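You operate a simulated robot arm through the tools that you are given. There is no shell and no other tool.

You are at the controls of a simulated robot arm. One attempt, no reset.

JOB
Fit the red end clip on the silver holder's open end.
Fine: turn it to the pointer before you lift it; clamp the holder and tighten the brass screw; clamp and turntable stay as you set them.
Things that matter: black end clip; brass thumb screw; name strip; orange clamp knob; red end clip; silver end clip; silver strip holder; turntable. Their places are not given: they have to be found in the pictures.

The check looks at the end state, three seconds after you hand in, the way a careful person would. Anything else that was tipped, shoved, dropped, spilled or broken makes it a failure.

ROBOT AND FRAMES
A 7-joint arm with a two-finger parallel gripper, fixed in place. Base frame: the origin is at the foot of the arm, x ahead of it, y to its left, z up. Units: mm, degrees, N and s.
Its first joint turns from -166.0 to 166.0 degrees. Payload 3.43 kg.
The tool frame sits at the grasp point between the pads (the TCP): z along the fingers, y along the line on which they close. The tips reach 30 mm beyond it. The gripper opens to 94 mm. The fingers are 28 mm wide and 10 mm thick; the gripper's body (50 by 96 mm) begins 55 mm behind the TCP.
Orientation is told as [roll, pitch, yaw] about the base's x, y, z axes, in that order, counted from this pose: with the fingers straight down and closing along the base's y, the tool's x points along the base's -x, its y along +y and its z along -z.

CONTROLS
- The arm moves only by the tool servo_tool. Its argument "motion" is a list of rows, each a list of 7 numbers: the shift along the base's x, y, z in mm, then the turn, a rotation vector about the base's x, y, z in rad, then the gripper command, from -1 (shut) to 1 (fully open), values between in proportion. In form: [[tx, ty, tz, ax, ay, az, claw], ...]. A call has 1 to 20 rows; each row shifts and turns the commanded pose from where the row before left it. Each row takes 0.2 s and may step no farther than 50 mm and 8.6 degrees from the row before; otherwise, or with a gripper value out of range, the whole call is refused. A pose out of reach is approached as far as the arm can. The call stops where the force on the tool passes 60 N (or 10 N more than at its start, if that is more) or the arm is blocked; 0.2 s more then pass. Each finger travels about 45 mm/s and halts on what it meets, pressing with about 35 N; the grip force reading is that of the motor and also rises with nothing between the fingers. The clock runs only during rows and for 0.2 s after the last one: add rows that do not move to give the fingers time. The reply holds the time, the measured pose of the TCP, the force on the tool along the base axes, the opening and the grip force, in the units named above and with some noise, with the torque about the TCP (base axes, N m) and any sound that the robot's microphone picked up.
- Cameras (640 x 400 px; columns grow to the right, rows downward): "scene" is fixed at [397.5, 640.7, 1455.8]; the picture's right is [-0.73, -0.69, 0.00], its down [-0.50, 0.53, -0.68] and it looks along [0.47, -0.50, -0.73] (base axes); focal length 351 px, centre (320, 200). "wrist" rides on the gripper at [76, 14, -103] in the tool frame; the picture's right is [-0.18, 0.98, 0.00], its down [-0.75, -0.14, -0.64] and it looks along [-0.63, -0.12, 0.77] (tool axes); focal length 243 px, centre (320, 200).
- camera(camera): a new picture of that camera. It takes no simulated time.
- point_at(camera, pixels): for up to 12 pixels [column, row] of the newest picture of that camera ("zoom" is the newest enlarged one), the place [x, y, z] in the base frame of the surface seen there, good to about 2 mm, but the place of the scene camera against the robot may be out by one fixed shift of up to 18 mm in any direction. It takes no simulated time.
- close_up(camera, box): a new picture of the part [left, top, right, bottom] of that camera's present view, enlarged. It takes no simulated time.
- close_job(): hands the job in; it is judged then, once.

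Leave the gripper open and the arm clear of the work at the hand-in unless told otherwise.

The tools are called after ">>>" by a JSON object that holds its "method" and its "body". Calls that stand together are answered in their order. servo_tool: Moves the arm, as the interface text tells. Its arguments: {"type":"object","properties":{"motion":{"type":"array"}},"required":["motion"]} The other tools are called the same way: camera (camera) takes a picture; point_at (camera, pixels) gives the place of the surface under pixels of a picture; close_up (camera, box) takes an enlarged picture of a part of a camera's view; close_job () hands the job in.

At the start:

```text
time: 0.0
position: [505.3, 210.7, 1177.8]
ee_rot: [0.1, 0.0, 0.0]
contact_force: [0.5, 0.1, -1.2]
wrist_torque: [0.03, -0.03, 0.0]
gripper_width: 94.1
gripper_force: 0.0
```

scene: 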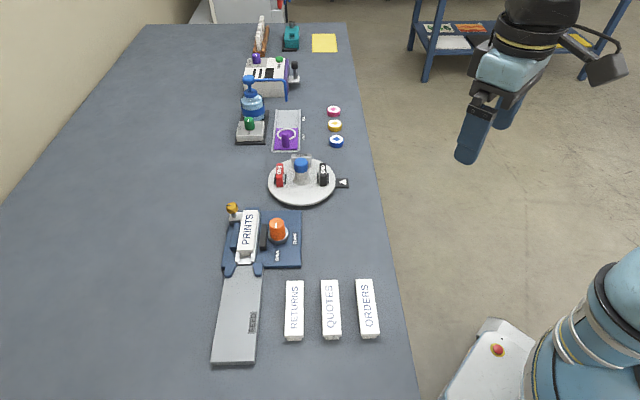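
wrist: 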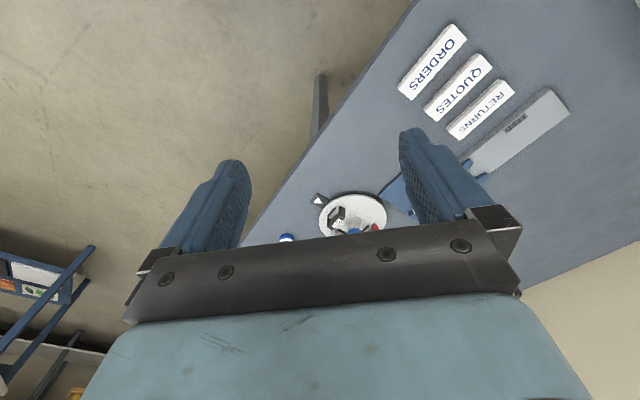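

I see a turntable at about (302,182) with clips on it, a holder with the clamp near (250,240), and an orange knob at (278,230). I'll enlarge these areas to study them.

>>> {"method": "close_up", "body": {"camera": "scene", "box": [250, 140, 360, 210]}}

>>> {"method": "close_up", "body": {"camera": "scene", "box": [200, 190, 320, 280]}}

>>> {"method": "close_up", "body": {"camera": "scene", "box": [200, 260, 400, 380]}}

```text
5.71 times, centred on (305, 175) of scene
```

zoom: 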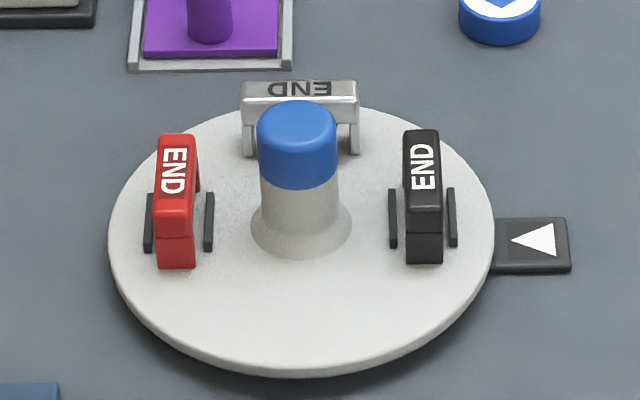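

```text
4.44 times, centred on (260, 235) of scene
```

zoom: 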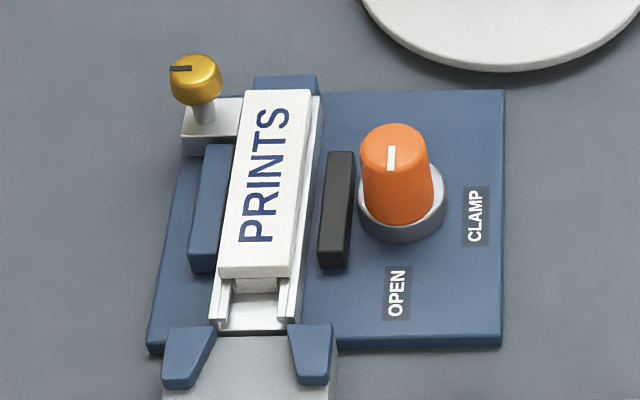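

```text
3.20 times, centred on (300, 320) of scene
```

zoom: 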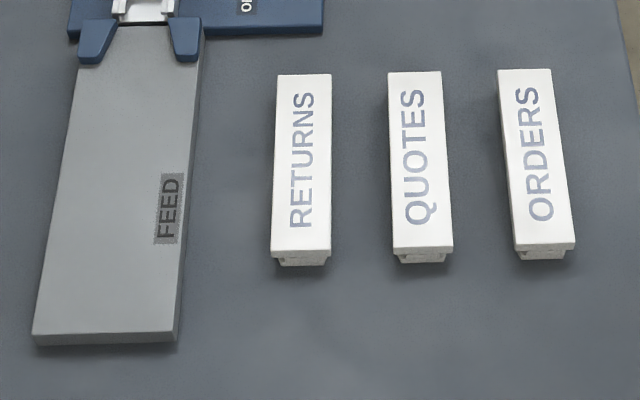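

I'll measure the turntable: the clips, hub and pointer in a fresh close-up.

>>> {"method": "close_up", "body": {"camera": "scene", "box": [250, 140, 360, 210]}}

>>> {"method": "point_at", "body": {"camera": "zoom", "pixels": [[297, 115], [175, 150], [175, 215], [422, 140], [422, 215], [300, 90], [535, 240], [110, 240], [490, 240], [300, 300], [300, 365], [60, 300]]}}

```text
5.71 times, centred on (305, 175) of scene
```

zoom: 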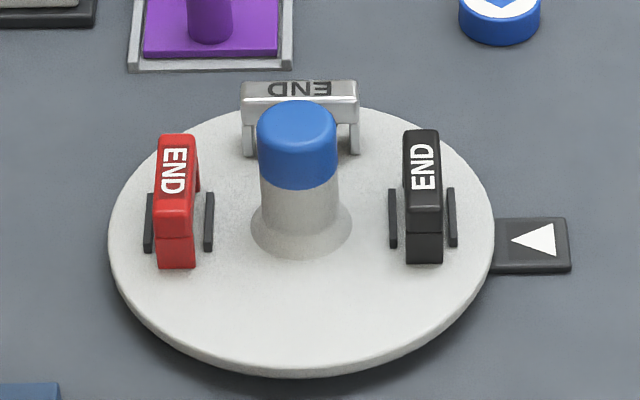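

```text
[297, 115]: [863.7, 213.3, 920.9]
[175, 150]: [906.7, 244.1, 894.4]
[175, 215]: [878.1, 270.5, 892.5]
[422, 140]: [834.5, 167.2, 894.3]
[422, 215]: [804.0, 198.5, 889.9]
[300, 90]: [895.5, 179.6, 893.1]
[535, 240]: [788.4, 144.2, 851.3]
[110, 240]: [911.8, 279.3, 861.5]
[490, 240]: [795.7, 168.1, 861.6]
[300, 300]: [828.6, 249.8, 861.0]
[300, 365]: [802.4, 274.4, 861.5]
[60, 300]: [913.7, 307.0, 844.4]
```

The turntable's centre reads about (857,220), its top at z≈861; the red clip sits opposite the pointer. Now I'll measure the holder, brass screw and orange knob.

>>> {"method": "close_up", "body": {"camera": "scene", "box": [215, 195, 311, 275]}}

>>> {"method": "point_at", "body": {"camera": "scene", "pixels": [[244, 208], [240, 260], [277, 222], [233, 206], [302, 215], [260, 240], [225, 235], [258, 262], [243, 264], [250, 300], [215, 355], [260, 360]]}}

```text
5.00 times, centred on (263, 235) of scene
```

zoom: 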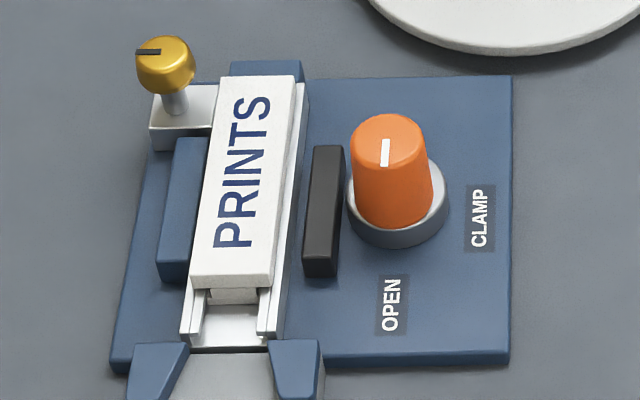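

```text
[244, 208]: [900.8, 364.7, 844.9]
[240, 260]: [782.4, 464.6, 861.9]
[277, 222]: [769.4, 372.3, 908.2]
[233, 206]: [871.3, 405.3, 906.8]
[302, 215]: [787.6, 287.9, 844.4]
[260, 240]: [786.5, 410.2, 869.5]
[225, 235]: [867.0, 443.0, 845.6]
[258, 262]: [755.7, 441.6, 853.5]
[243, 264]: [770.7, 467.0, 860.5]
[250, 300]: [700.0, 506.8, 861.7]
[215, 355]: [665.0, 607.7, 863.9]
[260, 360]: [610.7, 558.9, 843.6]
```

The knob's white line now points towards OPEN (down in the picture); CLAMP is a quarter turn counterclockwise seen from above. I'll move the arm closer, to about (650,320,1100), to measure with the wrist camera and work out the scene camera's shift.

>>> {"method": "servo_tool", "body": {"motion": [[36, 27, -20, 0, 0, 0, 1], [36, 27, -20, 0, 0, 0, 1], [36, 27, -20, 0, 0, 0, 1], [36, 27, -18, 0, 0, 0, 1], [0, 0, 0, 0, 0, 0, 1], [0, 0, 0, 0, 0, 0, 1]]}}

>>> {"method": "camera", "body": {"camera": "wrist"}}

>>> {"method": "camera", "body": {"camera": "scene"}}

```text
time: 1.4
position: [651.2, 319.2, 1098.5]
ee_rot: [0.0, 0.0, 0.1]
contact_force: [-0.6, -0.3, 0.7]
wrist_torque: [-0.03, 0.03, 0.0]
gripper_width: 94.1
gripper_force: 0.0
```

```text
taken
```

wrist: 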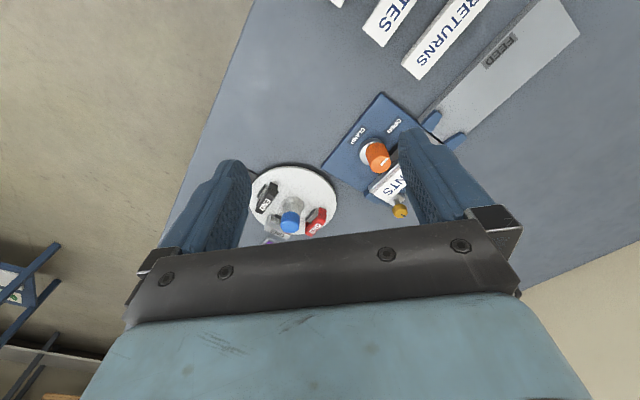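

```text
taken
```

scene: 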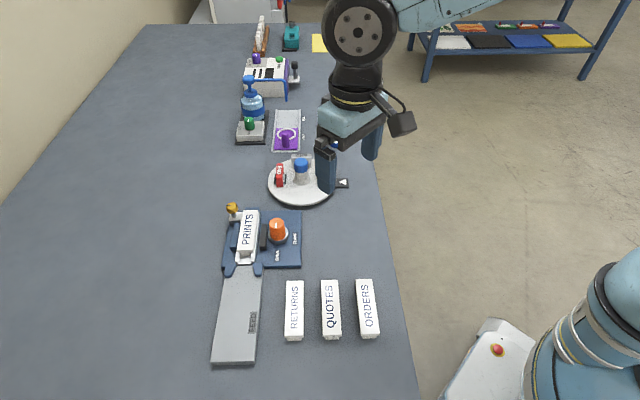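

The wrist view shows the turntable at (293,200), the orange knob at (375,158) and the brass screw at (400,212). I'll enlarge it and measure.

>>> {"method": "close_up", "body": {"camera": "wrist", "box": [240, 80, 480, 240]}}

>>> {"method": "point_at", "body": {"camera": "wrist", "pixels": [[291, 217], [316, 222], [265, 198], [384, 163], [400, 212], [250, 190], [336, 200], [293, 165], [383, 94], [322, 165], [439, 112], [466, 136]]}}

```text
2.50 times, centred on (360, 160) of wrist
```

zoom: 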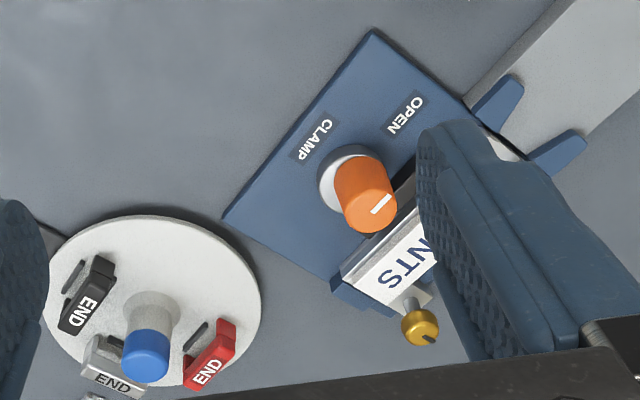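

```text
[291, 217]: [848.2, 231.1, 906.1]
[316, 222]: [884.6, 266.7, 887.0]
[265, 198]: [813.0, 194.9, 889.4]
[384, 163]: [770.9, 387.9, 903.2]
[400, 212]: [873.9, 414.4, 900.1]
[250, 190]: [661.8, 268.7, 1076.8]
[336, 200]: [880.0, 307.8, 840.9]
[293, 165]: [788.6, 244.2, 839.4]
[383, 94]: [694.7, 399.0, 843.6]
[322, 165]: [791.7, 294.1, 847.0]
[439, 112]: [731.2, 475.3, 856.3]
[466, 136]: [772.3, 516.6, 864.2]
```

Wrist readings: knob top about (771,388,903), screw head about (874,414,900). I'll move above the orange knob at safe height with the gripper open and look again.

>>> {"method": "servo_tool", "body": {"motion": [[30, 17.2, -25, 0, 0, 0, 1], [30, 17.2, -25, 0, 0, 0, 1], [30, 17.2, -25, 0, 0, 0, 1], [30, 17.2, -25, 0, 0, 0, 1], [0, 0, 0, 0, 0, 0, 1], [0, 0, 0, 0, 0, 0, 1]]}}

>>> {"method": "camera", "body": {"camera": "wrist"}}

>>> {"method": "camera", "body": {"camera": "scene"}}

```text
time: 2.8
position: [770.6, 387.6, 999.7]
ee_rot: [0.0, 0.0, 0.0]
contact_force: [0.1, -0.5, 0.8]
wrist_torque: [-0.04, 0.02, 0.02]
gripper_width: 94.3
gripper_force: 0.1
```

```text
taken
```

wrist: 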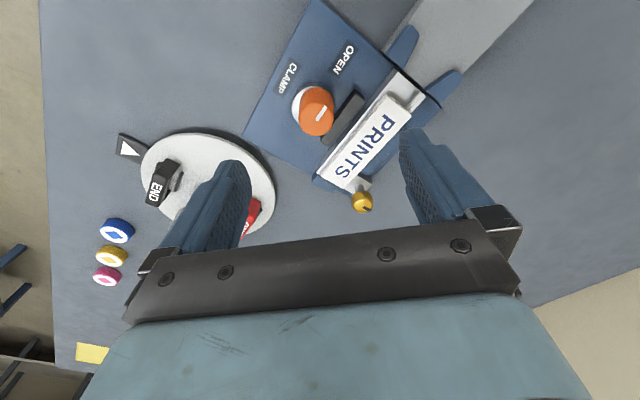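

```text
taken
```

scene: 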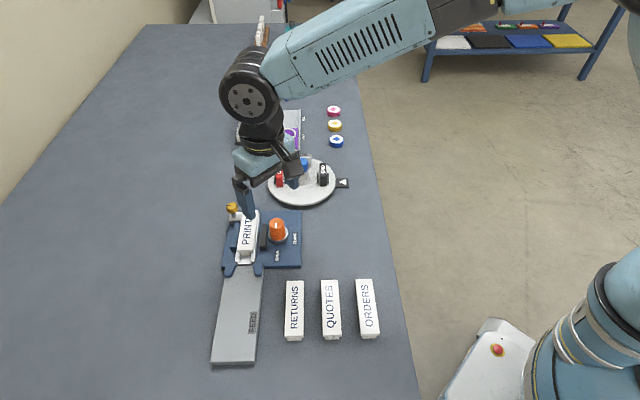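

Good view: knob at (316,113), strip at (362,140), screw at (362,202). I'll enlarge this and measure carefully.

>>> {"method": "close_up", "body": {"camera": "wrist", "box": [250, 20, 460, 220]}}

>>> {"method": "close_up", "body": {"camera": "wrist", "box": [270, 40, 460, 160]}}

```text
2.00 times, centred on (355, 120) of wrist
```

zoom: 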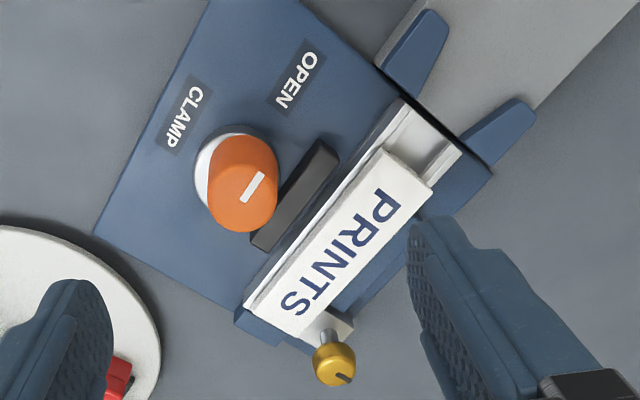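

```text
3.33 times, centred on (365, 100) of wrist
```

zoom: 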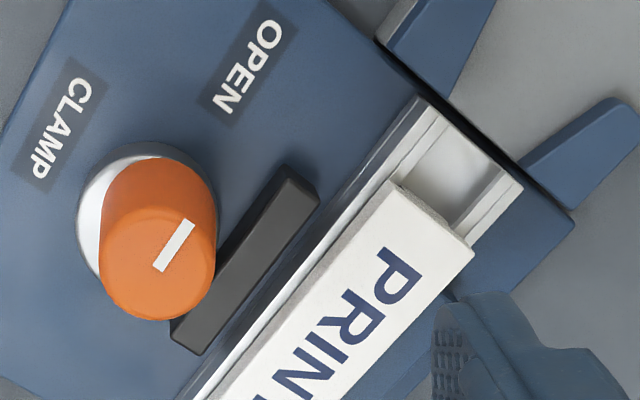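

The knob's line points towards OPEN. Now I'll measure the knob top, jaw, strip corners and the holder's open end.

>>> {"method": "point_at", "body": {"camera": "zoom", "pixels": [[157, 263], [110, 263], [207, 263], [160, 312], [235, 85], [62, 125], [255, 235], [400, 190], [470, 252], [445, 175], [425, 100], [515, 185]]}}

>>> {"method": "point_at", "body": {"camera": "wrist", "pixels": [[362, 203], [362, 198], [330, 170], [362, 140], [340, 185], [375, 165], [318, 182], [404, 78], [420, 96], [400, 47], [450, 83], [340, 130]]}}

```text
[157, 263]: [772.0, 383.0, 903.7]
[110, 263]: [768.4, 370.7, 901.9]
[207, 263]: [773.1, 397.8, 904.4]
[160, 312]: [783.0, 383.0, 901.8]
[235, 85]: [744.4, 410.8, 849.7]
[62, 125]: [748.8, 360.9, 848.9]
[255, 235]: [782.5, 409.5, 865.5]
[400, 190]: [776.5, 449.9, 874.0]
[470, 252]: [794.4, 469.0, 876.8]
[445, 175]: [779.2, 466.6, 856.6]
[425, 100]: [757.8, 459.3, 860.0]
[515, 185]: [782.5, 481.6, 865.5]
```

```text
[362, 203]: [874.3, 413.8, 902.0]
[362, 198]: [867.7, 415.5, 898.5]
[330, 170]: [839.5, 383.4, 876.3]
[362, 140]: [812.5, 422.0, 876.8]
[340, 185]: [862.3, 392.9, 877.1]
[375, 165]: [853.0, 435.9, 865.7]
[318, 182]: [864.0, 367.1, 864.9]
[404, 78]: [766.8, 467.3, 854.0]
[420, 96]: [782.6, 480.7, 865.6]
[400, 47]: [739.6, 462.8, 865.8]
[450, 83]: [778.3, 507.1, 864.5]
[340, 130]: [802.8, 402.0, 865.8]
```

The knob's top centre is about (771,384,904), the jaw top is at 865 and the strip top at 877. I'll narrow the gripper to about 50 mm, centre over the knob and lower until the tips are at about z=873.

>>> {"method": "servo_tool", "body": {"motion": [[0.4, -3.6, 0, 0, 0, 0, 0.06], [0, 0, -20, 0, 0, 0, 0.06], [0, 0, -20, 0, 0, 0, 0.06], [0, 0, -20, 0, 0, 0, 0.06], [0, 0, -15, 0, 0, 0, 0.06], [0, 0, -10, 0, 0, 0, 0.06], [0, 0, -8, 0, 0, 0, 0.06], [0, 0, -4, 0, 0, 0, 0.06], [0, 0, 0, 0, 0, 0, 0.06]]}}

>>> {"method": "camera", "body": {"camera": "wrist"}}

>>> {"method": "camera", "body": {"camera": "scene"}}

```text
time: 4.8
position: [770.1, 383.8, 903.1]
ee_rot: [0.0, 0.0, 0.1]
contact_force: [0.8, 0.2, 0.0]
wrist_torque: [0.03, 0.03, -0.03]
gripper_width: 49.8
gripper_force: 0.0
```

```text
taken
```

wrist: 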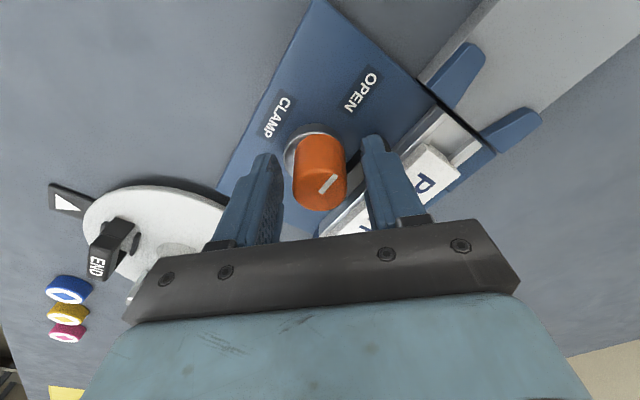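

```text
taken
```

scene: 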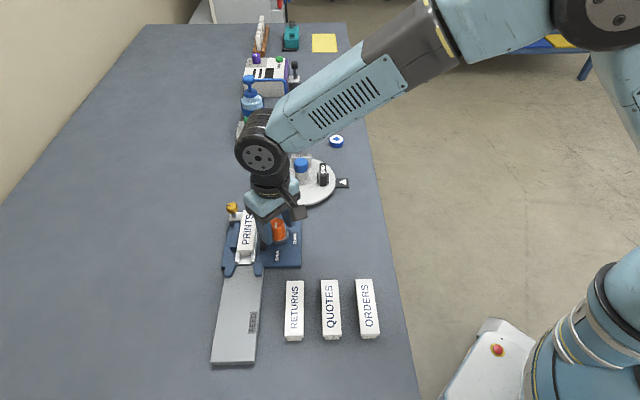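

The knob is between the fingers. I'll check that it is centred by measuring its top at three pixels.

>>> {"method": "point_at", "body": {"camera": "wrist", "pixels": [[320, 185], [297, 180], [344, 180], [322, 208], [318, 165], [282, 118], [362, 92], [310, 130], [290, 150]]}}

```text
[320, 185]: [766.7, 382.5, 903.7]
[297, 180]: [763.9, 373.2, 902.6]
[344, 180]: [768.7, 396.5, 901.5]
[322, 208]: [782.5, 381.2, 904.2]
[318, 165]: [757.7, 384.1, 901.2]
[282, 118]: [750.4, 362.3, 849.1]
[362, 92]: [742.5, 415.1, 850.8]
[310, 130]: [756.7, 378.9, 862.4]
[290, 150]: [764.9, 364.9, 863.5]
```

Centred at about (770.5,384). I'll close the gripper on the knob.

>>> {"method": "servo_tool", "body": {"motion": [[0.4, 0.2, 0, 0, 0, 0, -1], [0, 0, 0, 0, 0, 0, -1], [0, 0, 0, 0, 0, 0, -1], [0, 0, 0, 0, 0, 0, -1]]}}

```text
time: 5.8
position: [770.9, 384.0, 904.7]
ee_rot: [-0.1, 0.1, 0.0]
contact_force: [-2.6, -9.5, 0.3]
wrist_torque: [-0.45, 0.37, -0.03]
gripper_width: 31.7
gripper_force: 45.5
```

The knob is gripped at 31.7 mm. I'll turn it counterclockwise (positive about z) for about 41 degrees first and check the response.

>>> {"method": "servo_tool", "body": {"motion": [[0, 0, 0, 0, 0, 0.1428, -1], [0, 0, 0, 0, 0, 0.1428, -1], [0, 0, 0, 0, 0, 0.1428, -1], [0, 0, 0, 0, 0, 0.1428, -1], [0, 0, 0, 0, 0, 0.1428, -1]]}}

>>> {"method": "camera", "body": {"camera": "wrist"}}

```text
time: 7.0
position: [772.1, 383.0, 903.4]
ee_rot: [0.1, 0.1, 41.0]
contact_force: [-5.6, -32.5, 3.8]
wrist_torque: [-1.34, 0.53, -0.07]
gripper_width: 32.0
gripper_force: 44.6
```

```text
taken
```

wrist: 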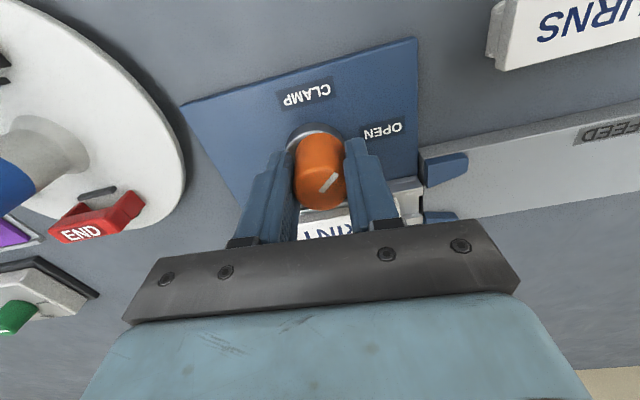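

The knob turns with the gripper. There's a side load of -32 N in y, so I'll shift the commanded position slightly to relieve it.

>>> {"method": "servo_tool", "body": {"motion": [[0.3, -1.2, 0, 0, 0, 0, -1], [0, 0, 0, 0, 0, 0, -1]]}}

```text
time: 7.6
position: [771.5, 381.0, 904.0]
ee_rot: [0.0, 0.0, 40.9]
contact_force: [-3.5, -26.7, 4.8]
wrist_torque: [-1.26, 0.66, -0.03]
gripper_width: 31.6
gripper_force: 44.7
```

The side load is now -26.7 N; another small shift in the same direction.

>>> {"method": "servo_tool", "body": {"motion": [[-0.3, -1.5, 0, 0, 0, 0, -1], [0, 0, 0, 0, 0, 0, -1]]}}

```text
time: 8.2
position: [770.8, 382.5, 902.8]
ee_rot: [0.1, -0.1, 41.0]
contact_force: [6.2, -10.0, 3.5]
wrist_torque: [-0.3, -0.02, -0.05]
gripper_width: 31.7
gripper_force: 45.0
```

The load is down to -10 N. I'll continue turning the remaining 49 degrees.

>>> {"method": "servo_tool", "body": {"motion": [[0, -0.5, 0, 0, 0, 0.1428, -1], [0, 0, 0, 0, 0, 0.1428, -1], [0, 0, 0, 0, 0, 0.1428, -1], [0, 0, 0, 0, 0, 0.1428, -1], [0, 0, 0, 0, 0, 0.1428, -1], [0, 0, 0, 0, 0, 0.1428, -1], [0, 0, 0, 0, 0, 0, -1]]}}

>>> {"method": "camera", "body": {"camera": "wrist"}}

```text
time: 9.8
position: [773.7, 381.0, 903.7]
ee_rot: [-0.1, 0.0, 90.0]
contact_force: [36.9, 3.0, 11.0]
wrist_torque: [0.45, -1.14, -0.26]
gripper_width: 31.8
gripper_force: 45.2
```

```text
taken
```

wrist: 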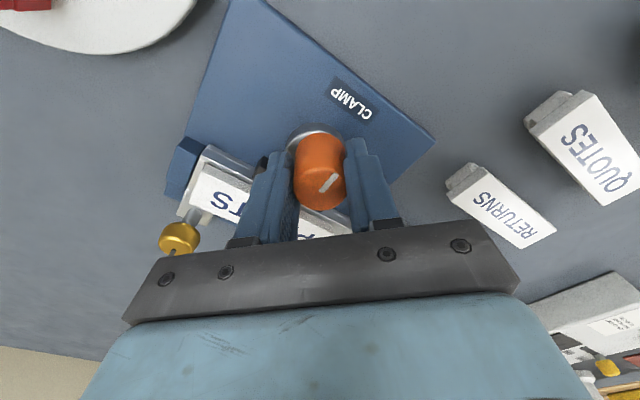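

Turned to 90 degrees; the white line moved with the gripper. There's +37 N in x, so I'll relieve it with a small shift, then open and inspect.

>>> {"method": "servo_tool", "body": {"motion": [[2.0, 0, 0, 0, 0, 0, -1], [0, 0, 0, 0, 0, 0, -1]]}}

```text
time: 10.4
position: [773.1, 380.7, 903.2]
ee_rot: [0.0, -0.1, 90.0]
contact_force: [24.7, 1.2, 18.2]
wrist_torque: [0.32, -0.68, -0.14]
gripper_width: 32.0
gripper_force: 45.2
```

Now I'll open the gripper to about 50 mm and check the knob and jaw.

>>> {"method": "servo_tool", "body": {"motion": [[1.0, 0, 0, 0, 0, 0, -1], [0, 0, 0, 0, 0, 0, 0.06], [0, 0, 0, 0, 0, 0, 0.06], [0, 0, 0, 0, 0, 0, 0.06]]}}

>>> {"method": "camera", "body": {"camera": "wrist"}}

>>> {"method": "close_up", "body": {"camera": "wrist", "box": [220, 60, 420, 240]}}

```text
time: 11.4
position: [774.0, 381.3, 903.0]
ee_rot: [0.1, 0.1, 90.0]
contact_force: [0.2, -0.7, -0.2]
wrist_torque: [0.03, -0.01, -0.01]
gripper_width: 49.8
gripper_force: 0.1
```

```text
taken
```

wrist: 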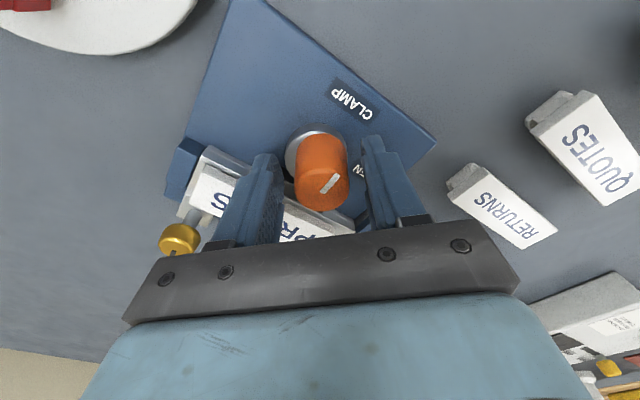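

```text
2.22 times, centred on (320, 150) of wrist
```

zoom: 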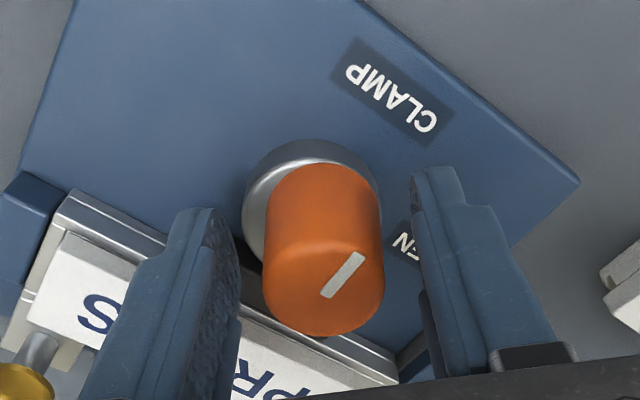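

The line now points towards CLAMP. I'll rise 90 mm, open, and check the knob's line and the jaw against the holder.

>>> {"method": "servo_tool", "body": {"motion": [[0, 0, 20, 0, 0, 0, 0.06], [0, 0, 35, 0, 0, 0, 0.06], [0, 0, 40, 0, 0, 0, 0.06], [0, 0, 0, 0, 0, 0, 0.06]]}}

>>> {"method": "camera", "body": {"camera": "wrist"}}

>>> {"method": "close_up", "body": {"camera": "wrist", "box": [160, 20, 440, 220]}}

>>> {"method": "close_up", "body": {"camera": "scene", "box": [215, 195, 311, 275]}}

```text
time: 12.4
position: [773.4, 381.4, 997.8]
ee_rot: [0.1, 0.1, 89.9]
contact_force: [-0.2, -0.4, 0.0]
wrist_torque: [-0.05, -0.02, 0.04]
gripper_width: 49.6
gripper_force: 0.0
```

```text
taken
```

wrist: 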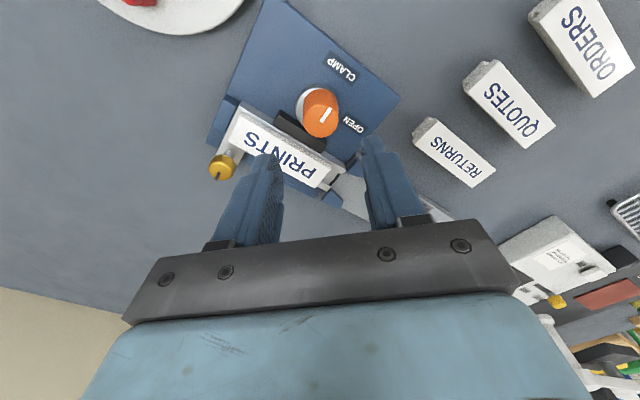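

```text
2.00 times, centred on (300, 120) of wrist
```

zoom: 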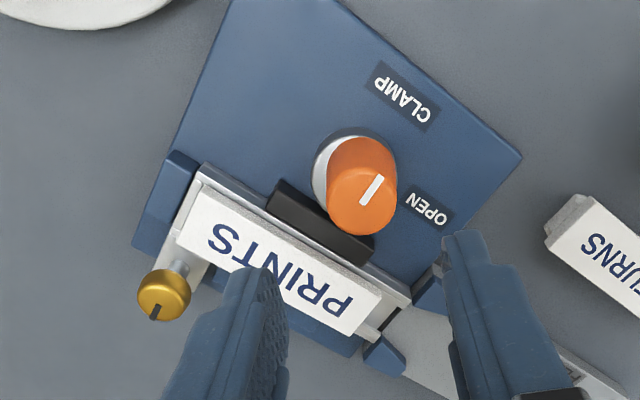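

```text
5.00 times, centred on (263, 235) of scene
```

zoom: 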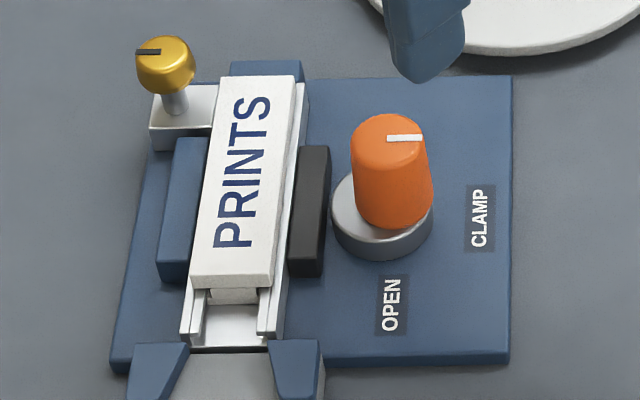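

The jaw has moved against the holder and the line points right, to CLAMP. I'll check the line's direction by measuring its ends against the label.

>>> {"method": "point_at", "body": {"camera": "zoom", "pixels": [[389, 137], [420, 139], [480, 218], [391, 305], [355, 145], [425, 145], [390, 118], [390, 165], [165, 50], [138, 52], [160, 51], [172, 105]]}}

>>> {"method": "point_at", "body": {"camera": "wrist", "pixels": [[320, 121], [328, 108], [318, 121], [341, 66], [352, 123], [221, 168], [219, 175], [218, 160], [212, 168], [232, 168], [233, 150], [276, 123]]}}

```text
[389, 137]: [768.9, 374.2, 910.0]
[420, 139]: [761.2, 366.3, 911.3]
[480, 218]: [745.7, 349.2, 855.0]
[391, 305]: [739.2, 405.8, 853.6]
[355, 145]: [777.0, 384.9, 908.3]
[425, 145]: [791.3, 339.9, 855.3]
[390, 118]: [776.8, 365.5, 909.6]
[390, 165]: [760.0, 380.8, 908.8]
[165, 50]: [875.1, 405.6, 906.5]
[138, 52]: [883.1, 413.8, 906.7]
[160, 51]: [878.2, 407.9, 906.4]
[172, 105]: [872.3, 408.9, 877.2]
```

```text
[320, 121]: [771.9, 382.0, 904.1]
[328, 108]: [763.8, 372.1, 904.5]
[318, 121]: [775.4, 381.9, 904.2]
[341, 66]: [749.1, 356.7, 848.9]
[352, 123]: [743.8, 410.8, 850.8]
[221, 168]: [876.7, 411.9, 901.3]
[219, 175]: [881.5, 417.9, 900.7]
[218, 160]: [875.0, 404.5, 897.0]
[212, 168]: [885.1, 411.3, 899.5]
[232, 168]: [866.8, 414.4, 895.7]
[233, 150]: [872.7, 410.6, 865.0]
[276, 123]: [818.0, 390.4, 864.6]
```

The line runs along about 226-230°, so it points to CLAMP. Comparing both cameras, the scene camera is off by about (+4,+6.5,-5). Next, the brass screw near (876,412,901): I'll move above it.

>>> {"method": "servo_tool", "body": {"motion": [[35, 10, 0, 0, 0, 0, 0.06], [35, 10, 0, 0, 0, 0, 0.06], [33, 11, 0, 0, 0, 0, 0.06], [0, 0, 0, 0, 0, 0, 0.06], [0, 0, 0, 0, 0, 0, 0.06]]}}

>>> {"method": "camera", "body": {"camera": "wrist"}}

>>> {"method": "close_up", "body": {"camera": "wrist", "box": [220, 40, 480, 220]}}

```text
time: 13.6
position: [876.0, 412.0, 997.4]
ee_rot: [0.0, -0.1, 90.0]
contact_force: [-0.8, -0.4, 0.2]
wrist_torque: [-0.04, -0.03, 0.04]
gripper_width: 50.0
gripper_force: 0.1
```

```text
taken
```

wrist: 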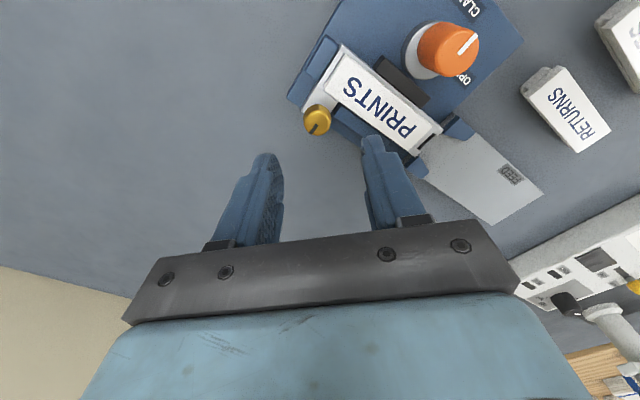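

```text
2.22 times, centred on (350, 130) of wrist
```

zoom: 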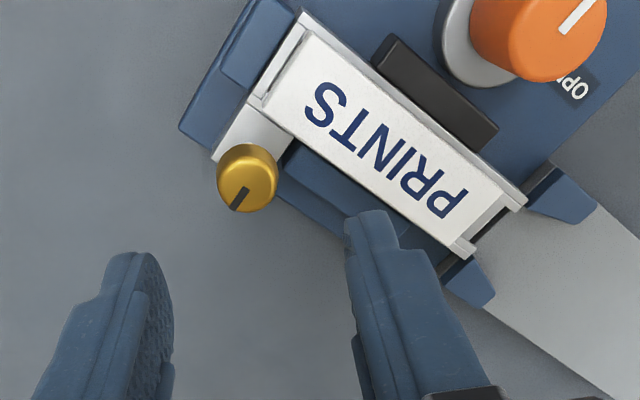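

The screw head is at (247,188) in this enlargement, its mark pointing down-left. I'll measure the head, its edges and nearby surfaces.

>>> {"method": "point_at", "body": {"camera": "zoom", "pixels": [[247, 185], [222, 185], [274, 185], [247, 207], [247, 160], [235, 205], [245, 188], [255, 140], [275, 115], [300, 150], [340, 200], [320, 35]]}}

```text
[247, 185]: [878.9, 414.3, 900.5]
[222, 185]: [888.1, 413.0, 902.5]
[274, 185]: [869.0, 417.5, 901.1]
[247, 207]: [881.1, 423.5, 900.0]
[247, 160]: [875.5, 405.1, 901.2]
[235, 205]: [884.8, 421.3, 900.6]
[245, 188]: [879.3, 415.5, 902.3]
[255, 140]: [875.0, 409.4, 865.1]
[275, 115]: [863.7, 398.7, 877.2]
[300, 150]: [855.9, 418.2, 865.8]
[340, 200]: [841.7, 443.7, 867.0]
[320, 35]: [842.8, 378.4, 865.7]
```

The head's centre is about (878.5,414.5), its top at z≈901 and its diameter about 21 mm. I'll lower so the fingertips stay just above the strip top (tips about z=881) and look.

>>> {"method": "servo_tool", "body": {"motion": [[2.5, 2.5, 0, 0, 0, 0, -0.1], [0, 0, -20, 0, 0, 0, -0.1], [0, 0, -20, 0, 0, 0, -0.1], [0, 0, -20, 0, 0, 0, -0.1], [0, 0, -15, 0, 0, 0, -0.1], [0, 0, -11, 0, 0, 0, -0.1], [0, 0, 0, 0, 0, 0, -0.1], [0, 0, 0, 0, 0, 0, -0.1]]}}

>>> {"method": "camera", "body": {"camera": "wrist"}}

>>> {"method": "close_up", "body": {"camera": "wrist", "box": [220, 100, 420, 250]}}

```text
time: 15.4
position: [879.3, 415.3, 910.6]
ee_rot: [0.1, 0.0, 89.9]
contact_force: [0.7, 0.5, -0.8]
wrist_torque: [-0.03, 0.02, 0.0]
gripper_width: 42.4
gripper_force: 0.1
```

```text
taken
```

wrist: 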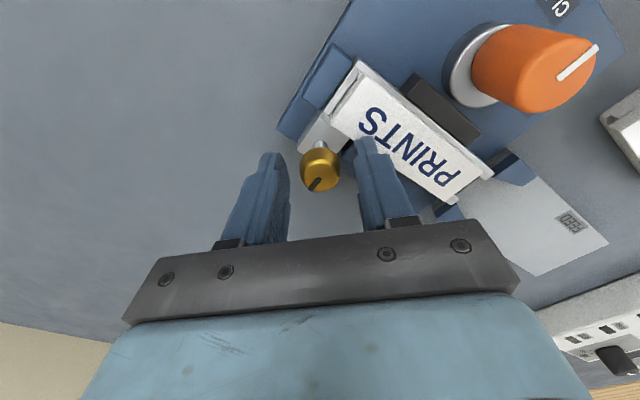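

```text
2.67 times, centred on (320, 175) of wrist
```

zoom: 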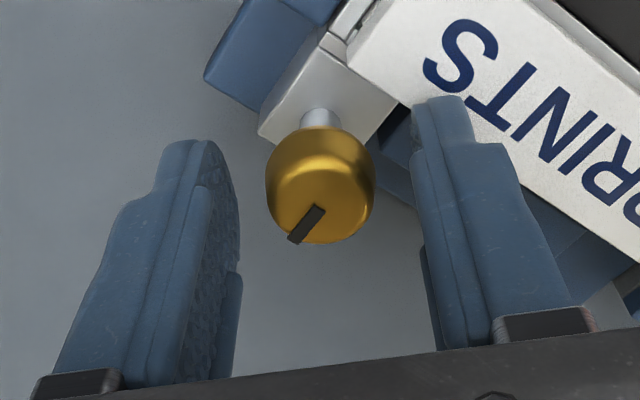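

The head is between the fingers and nothing is touching. I'll check its centre once more.

>>> {"method": "point_at", "body": {"camera": "zoom", "pixels": [[322, 205], [275, 195], [368, 195], [325, 238], [322, 172], [300, 238], [320, 210], [410, 100], [322, 118]]}}

```text
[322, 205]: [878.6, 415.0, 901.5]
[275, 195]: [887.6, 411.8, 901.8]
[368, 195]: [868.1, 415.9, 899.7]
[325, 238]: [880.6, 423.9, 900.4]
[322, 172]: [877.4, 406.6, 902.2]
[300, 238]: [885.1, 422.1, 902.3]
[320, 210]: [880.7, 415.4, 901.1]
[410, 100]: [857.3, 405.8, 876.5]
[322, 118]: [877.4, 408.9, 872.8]
```

Centre about (878,415). I'll close on the head.

>>> {"method": "servo_tool", "body": {"motion": [[-0.7, 0, 0, 0, 0, 0, -1], [0, 0, 0, 0, 0, 0, -1], [0, 0, 0, 0, 0, 0, -1], [0, 0, 0, 0, 0, 0, -1]]}}

```text
time: 16.4
position: [878.5, 415.8, 913.0]
ee_rot: [0.0, 0.0, 90.1]
contact_force: [1.1, 0.3, -0.1]
wrist_torque: [0.05, -0.05, 0.06]
gripper_width: 23.1
gripper_force: 35.3
```

The head is gripped at 23 mm. I'll turn clockwise (negative about z) by about 41 degrees and watch the torque.

>>> {"method": "servo_tool", "body": {"motion": [[0, 0, 0, 0, 0, -0.1428, -1], [0, 0, 0, 0, 0, -0.1428, -1], [0, 0, 0, 0, 0, -0.1428, -1], [0, 0, 0, 0, 0, -0.1428, -1], [0, 0, 0, 0, 0, -0.1428, -1]]}}

>>> {"method": "camera", "body": {"camera": "wrist"}}

```text
time: 17.6
position: [879.0, 415.2, 912.0]
ee_rot: [0.0, 0.0, 48.9]
contact_force: [-1.2, 1.0, 1.0]
wrist_torque: [-0.01, 0.02, 0.03]
gripper_width: 23.1
gripper_force: 35.3
```

```text
taken
```

wrist: 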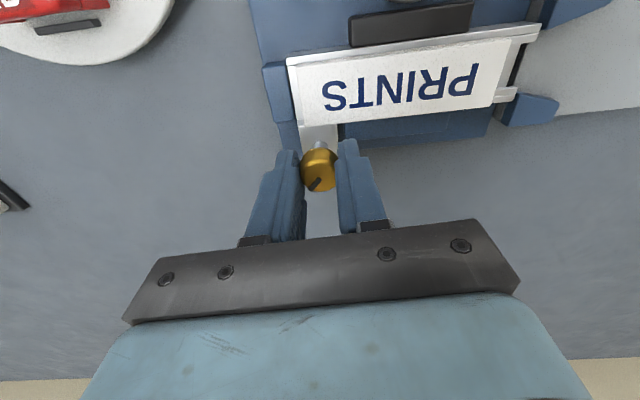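

The mark follows the gripper; torque is still low. I'll continue another 49 degrees.

>>> {"method": "servo_tool", "body": {"motion": [[0, 0, 0, 0, 0, -0.1428, -1], [0, 0, 0, 0, 0, -0.1428, -1], [0, 0, 0, 0, 0, -0.1428, -1], [0, 0, 0, 0, 0, -0.1428, -1], [0, 0, 0, 0, 0, -0.1428, -1], [0, 0, 0, 0, 0, -0.1428, -1]]}}

>>> {"method": "camera", "body": {"camera": "wrist"}}

```text
time: 19.0
position: [878.8, 416.4, 910.6]
ee_rot: [-0.1, 0.1, -0.2]
contact_force: [-0.5, 0.8, 0.7]
wrist_torque: [0.01, -0.04, 0.0]
gripper_width: 23.2
gripper_force: 35.2
```

```text
taken
```

wrist: 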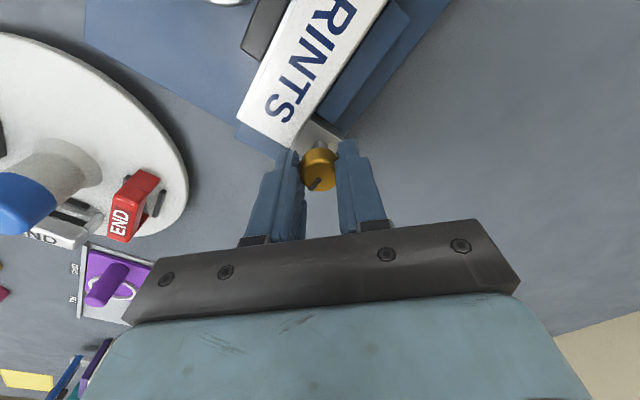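

Turned 90 degrees so far, with no resistance yet. I'll keep going another 49 degrees, watching torque.

>>> {"method": "servo_tool", "body": {"motion": [[0, 0, 0, 0, 0, -0.1428, -1], [0, 0, 0, 0, 0, -0.1428, -1], [0, 0, 0, 0, 0, -0.1428, -1], [0, 0, 0, 0, 0, -0.1428, -1], [0, 0, 0, 0, 0, -0.1428, -1], [0, 0, 0, 0, 0, -0.1428, -1]]}}

>>> {"method": "camera", "body": {"camera": "wrist"}}

>>> {"method": "camera", "body": {"camera": "scene"}}

```text
time: 20.4
position: [878.3, 415.2, 911.3]
ee_rot: [0.0, -0.1, -49.3]
contact_force: [1.6, 0.8, 2.3]
wrist_torque: [-0.01, -0.06, 0.21]
gripper_width: 23.1
gripper_force: 34.7
```

```text
taken
```

wrist: 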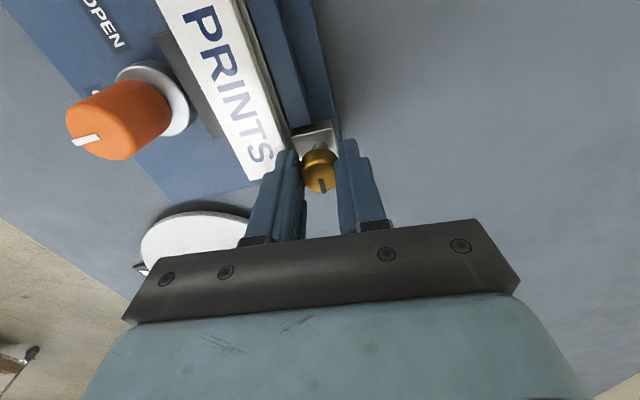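

```text
taken
```

scene: 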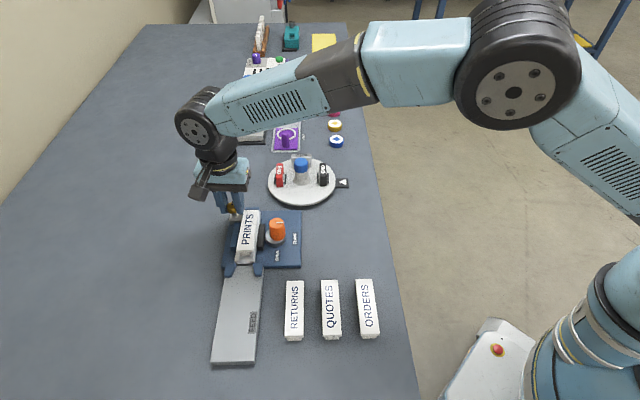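

Torque rose to 0.21 N·m and the mark has moved relative to the fingers (now pointing straight down), so the screw has reached its stop and the pads slip. I'll enlarge to confirm.

>>> {"method": "close_up", "body": {"camera": "wrist", "box": [260, 110, 380, 210]}}

>>> {"method": "servo_tool", "body": {"motion": [[0, 0, 0, 0, 0, -0.12, -1], [0, 0, 0, 0, 0, -0.12, -1]]}}

>>> {"method": "close_up", "body": {"camera": "wrist", "box": [260, 110, 380, 210]}}

```text
4.00 times, centred on (320, 160) of wrist
```

zoom: 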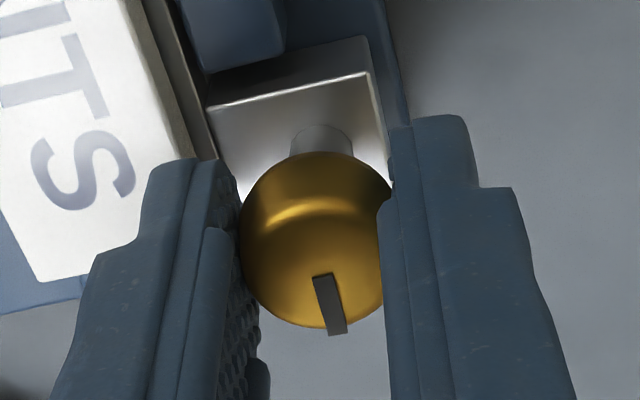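

```text
time: 21.0
position: [878.3, 415.6, 911.8]
ee_rot: [0.0, 0.1, -62.9]
contact_force: [2.8, 4.1, 1.9]
wrist_torque: [0.16, -0.05, 0.28]
gripper_width: 23.2
gripper_force: 35.1
```

```text
4.00 times, centred on (320, 160) of wrist
```

zoom: 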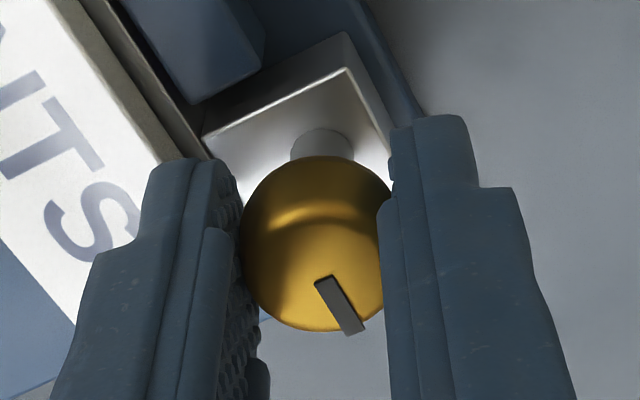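

The screw no longer turns while the gripper does: it's at its stop, tight. I'll open a little and rise straight up.

>>> {"method": "servo_tool", "body": {"motion": [[0, 0, 0, 0, 0, 0, -0.25], [0, 0, 0, 0, 0, 0, -0.25], [0, 0, 10, 0, 0, 0, -0.25], [0, 0, 30, 0, 0, 0, -0.1], [0, 0, 40, 0, 0, 0, 0.06], [0, 0, 10, 0, 0, 0, 0.06], [0, 0, 0, 0, 0, 0, 0.06]]}}

>>> {"method": "close_up", "body": {"camera": "scene", "box": [215, 195, 311, 275]}}

>>> {"method": "camera", "body": {"camera": "wrist"}}

```text
time: 22.6
position: [878.0, 415.6, 1001.7]
ee_rot: [-0.1, 0.0, -63.0]
contact_force: [0.7, 0.3, 0.6]
wrist_torque: [0.01, 0.02, 0.02]
gripper_width: 49.7
gripper_force: 0.2
```

```text
5.00 times, centred on (263, 235) of scene
```

zoom: 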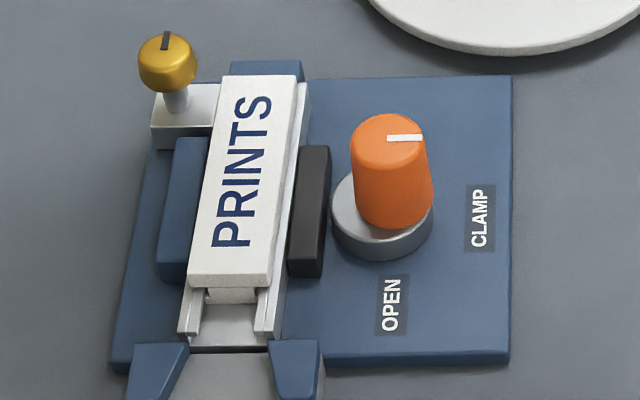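

```text
taken
```

wrist: 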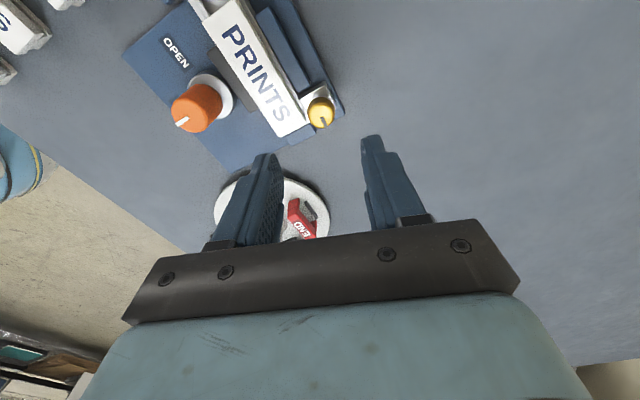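

The brass mark turned clockwise and the clamp still points to CLAMP. Next, the turntable: I'll move above its hub at about (861,226) and look.

>>> {"method": "servo_tool", "body": {"motion": [[-4, -45, 10, 0, 0, 0, 0.06], [-4, -48, 10, 0, 0, 0, 0.06], [-4, -48, 0, 0, 0, 0, 0.06], [-4, -48, 0, 0, 0, -0.1, 0.06], [0, 0, 0, 0, 0, -0.12, 0.06], [0, 0, 0, 0, 0, -0.12, 0.06], [0, 0, 0, 0, 0, -0.13, 0.06], [0, 0, 0, 0, 0, 0, 0.06]]}}

>>> {"method": "camera", "body": {"camera": "wrist"}}

>>> {"method": "camera", "body": {"camera": "scene"}}

```text
time: 24.4
position: [863.0, 225.4, 1021.7]
ee_rot: [0.0, 0.0, -89.9]
contact_force: [0.5, 0.6, -0.4]
wrist_torque: [0.02, 0.02, -0.03]
gripper_width: 49.7
gripper_force: 0.0
```

```text
taken
```

wrist: 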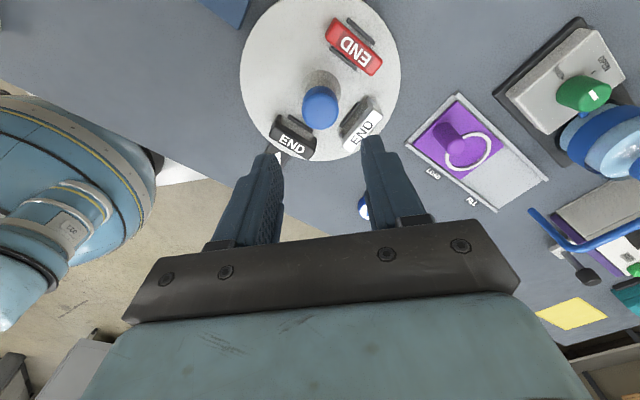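

```text
taken
```

scene: 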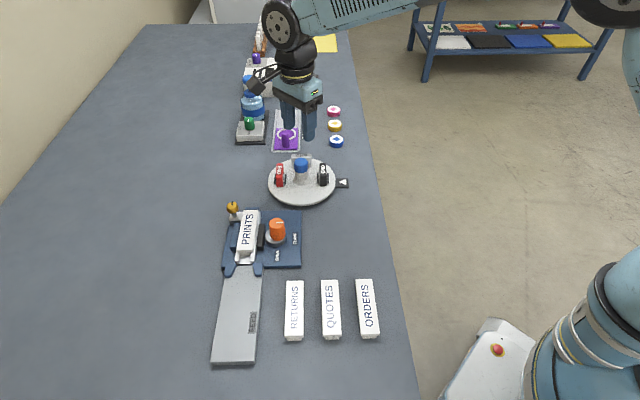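

>>> {"method": "close_up", "body": {"camera": "wrist", "box": [230, 0, 420, 170]}}

>>> {"method": "point_at", "body": {"camera": "wrist", "pixels": [[319, 105], [302, 105], [337, 105], [319, 122], [319, 88], [352, 48], [332, 22], [376, 72], [240, 75], [400, 80], [294, 138], [364, 128]]}}

```text
2.35 times, centred on (325, 85) of wrist
```

zoom: 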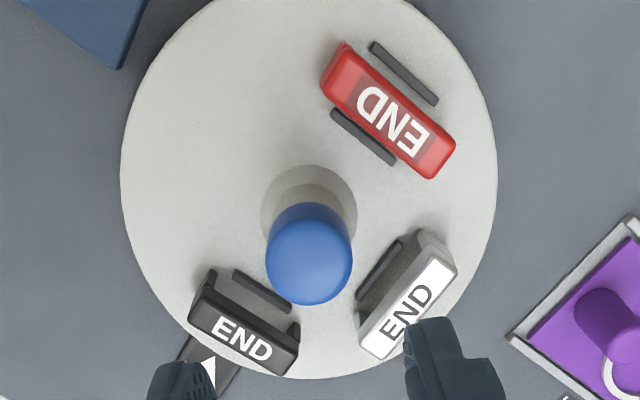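

```text
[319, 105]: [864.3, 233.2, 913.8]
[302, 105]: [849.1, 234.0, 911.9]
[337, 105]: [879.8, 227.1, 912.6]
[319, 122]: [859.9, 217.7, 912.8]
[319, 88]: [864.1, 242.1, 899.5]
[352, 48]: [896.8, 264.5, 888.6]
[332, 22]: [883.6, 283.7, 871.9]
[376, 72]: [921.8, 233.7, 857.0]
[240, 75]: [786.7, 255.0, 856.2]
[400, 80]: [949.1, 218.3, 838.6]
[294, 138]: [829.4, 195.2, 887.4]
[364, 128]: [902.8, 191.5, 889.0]
```

The hub's blue cap is at about (864,226), z≈913. I'll measure rim points to find the turntable's centre, plus all clips and the pointer.

>>> {"method": "close_up", "body": {"camera": "wrist", "box": [230, 0, 420, 170]}}

>>> {"method": "point_at", "body": {"camera": "zoom", "pixels": [[128, 160], [490, 180], [200, 18], [420, 20], [150, 260], [309, 262], [270, 262], [349, 262], [309, 302], [309, 225], [205, 372], [260, 190]]}}

>>> {"method": "point_at", "body": {"camera": "zoom", "pixels": [[345, 52], [448, 147], [327, 82], [428, 172], [388, 113], [405, 75], [362, 137], [200, 300], [295, 350], [244, 338], [372, 340], [440, 270]]}}

```text
2.35 times, centred on (325, 85) of wrist
```

zoom: 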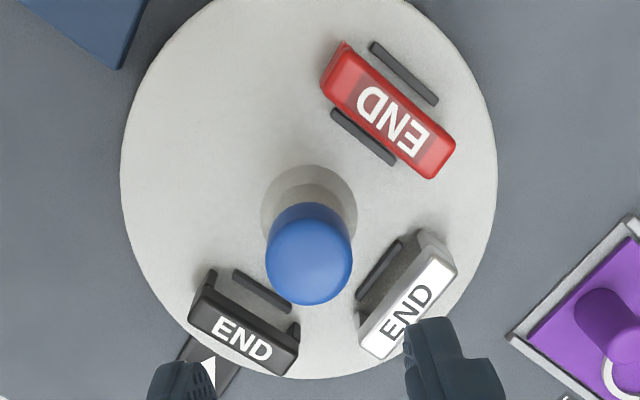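

```text
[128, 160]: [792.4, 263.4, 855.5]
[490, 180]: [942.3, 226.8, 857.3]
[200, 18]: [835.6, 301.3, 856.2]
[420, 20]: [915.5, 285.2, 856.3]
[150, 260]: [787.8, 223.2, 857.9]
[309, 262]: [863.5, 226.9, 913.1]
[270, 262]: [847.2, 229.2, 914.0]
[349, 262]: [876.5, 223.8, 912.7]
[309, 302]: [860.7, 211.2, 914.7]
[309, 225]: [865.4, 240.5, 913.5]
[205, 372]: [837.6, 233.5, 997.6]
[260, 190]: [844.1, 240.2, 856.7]
```

```text
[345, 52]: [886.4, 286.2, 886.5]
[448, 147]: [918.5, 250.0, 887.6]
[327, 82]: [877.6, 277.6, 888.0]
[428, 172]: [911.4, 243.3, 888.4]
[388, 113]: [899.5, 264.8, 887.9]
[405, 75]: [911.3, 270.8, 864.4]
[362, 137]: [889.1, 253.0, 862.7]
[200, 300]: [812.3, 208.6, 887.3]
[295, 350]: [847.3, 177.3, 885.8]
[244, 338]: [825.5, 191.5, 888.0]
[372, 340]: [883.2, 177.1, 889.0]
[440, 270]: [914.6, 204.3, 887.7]
```

Turntable centre (863,226), radius 80; red clip centre (899,264.5) at about 47°; the pointer is at about 227°. So it needs a half turn. I'll centre and lower onto the hub cap with the fingertips at about z=882.

>>> {"method": "servo_tool", "body": {"motion": [[0.3, 0.6, -20, 0, 0, 0, 0.06], [0, 0, -30, 0, 0, 0, 0.06], [0, 0, -25, 0, 0, 0, 0.06], [0, 0, -15, 0, 0, 0, 0.06], [0, 0, -12, 0, 0, 0, 0.06], [0, 0, -8, 0, 0, 0, 0.06], [0, 0, 0, 0, 0, 0, 0.06], [0, 0, 0, 0, 0, 0, 0.06]]}}

>>> {"method": "camera", "body": {"camera": "wrist"}}

>>> {"method": "point_at", "body": {"camera": "wrist", "pixels": [[320, 185], [300, 180], [340, 180], [320, 200], [320, 170]]}}

```text
time: 26.2
position: [863.2, 227.7, 913.1]
ee_rot: [0.0, 0.1, -89.8]
contact_force: [0.1, -0.8, 0.2]
wrist_torque: [0.04, 0.02, -0.02]
gripper_width: 49.6
gripper_force: 0.0
```

```text
taken
```

wrist: 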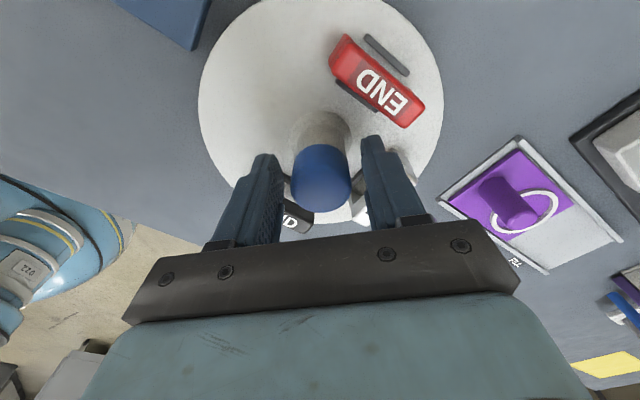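

```text
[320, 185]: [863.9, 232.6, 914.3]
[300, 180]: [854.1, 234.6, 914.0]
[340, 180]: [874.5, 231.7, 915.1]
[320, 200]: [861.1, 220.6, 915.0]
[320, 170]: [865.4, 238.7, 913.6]
```

The cap is centred between the fingers. I'll close on it.

>>> {"method": "servo_tool", "body": {"motion": [[0, 0, 0, 0, 0, 0, -1], [0, 0, 0, 0, 0, 0, -1], [0, 0, 0, 0, 0, 0, -1], [0, 0, 0, 0, 0, 0, -1]]}}

```text
time: 27.2
position: [862.8, 226.5, 912.2]
ee_rot: [0.0, 0.0, -89.8]
contact_force: [5.2, 0.4, 0.2]
wrist_torque: [-0.04, -0.38, 0.06]
gripper_width: 32.3
gripper_force: 45.1
```

The cap is gripped at 32 mm. I'll turn it counterclockwise 41 degrees and check.

>>> {"method": "servo_tool", "body": {"motion": [[0, 0, 0, 0, 0, 0.1428, -1], [0, 0, 0, 0, 0, 0.1428, -1], [0, 0, 0, 0, 0, 0.1428, -1], [0, 0, 0, 0, 0, 0.1428, -1], [0, 0, 0, 0, 0, 0.1428, -1]]}}

>>> {"method": "camera", "body": {"camera": "wrist"}}

```text
time: 28.4
position: [862.2, 226.6, 912.0]
ee_rot: [-0.1, 0.0, -48.8]
contact_force: [-4.9, -0.8, -0.1]
wrist_torque: [0.07, 0.16, -0.31]
gripper_width: 32.7
gripper_force: 44.8
```

```text
taken
```

wrist: 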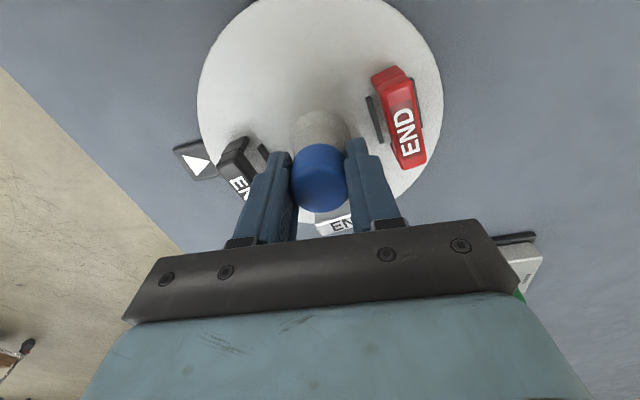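

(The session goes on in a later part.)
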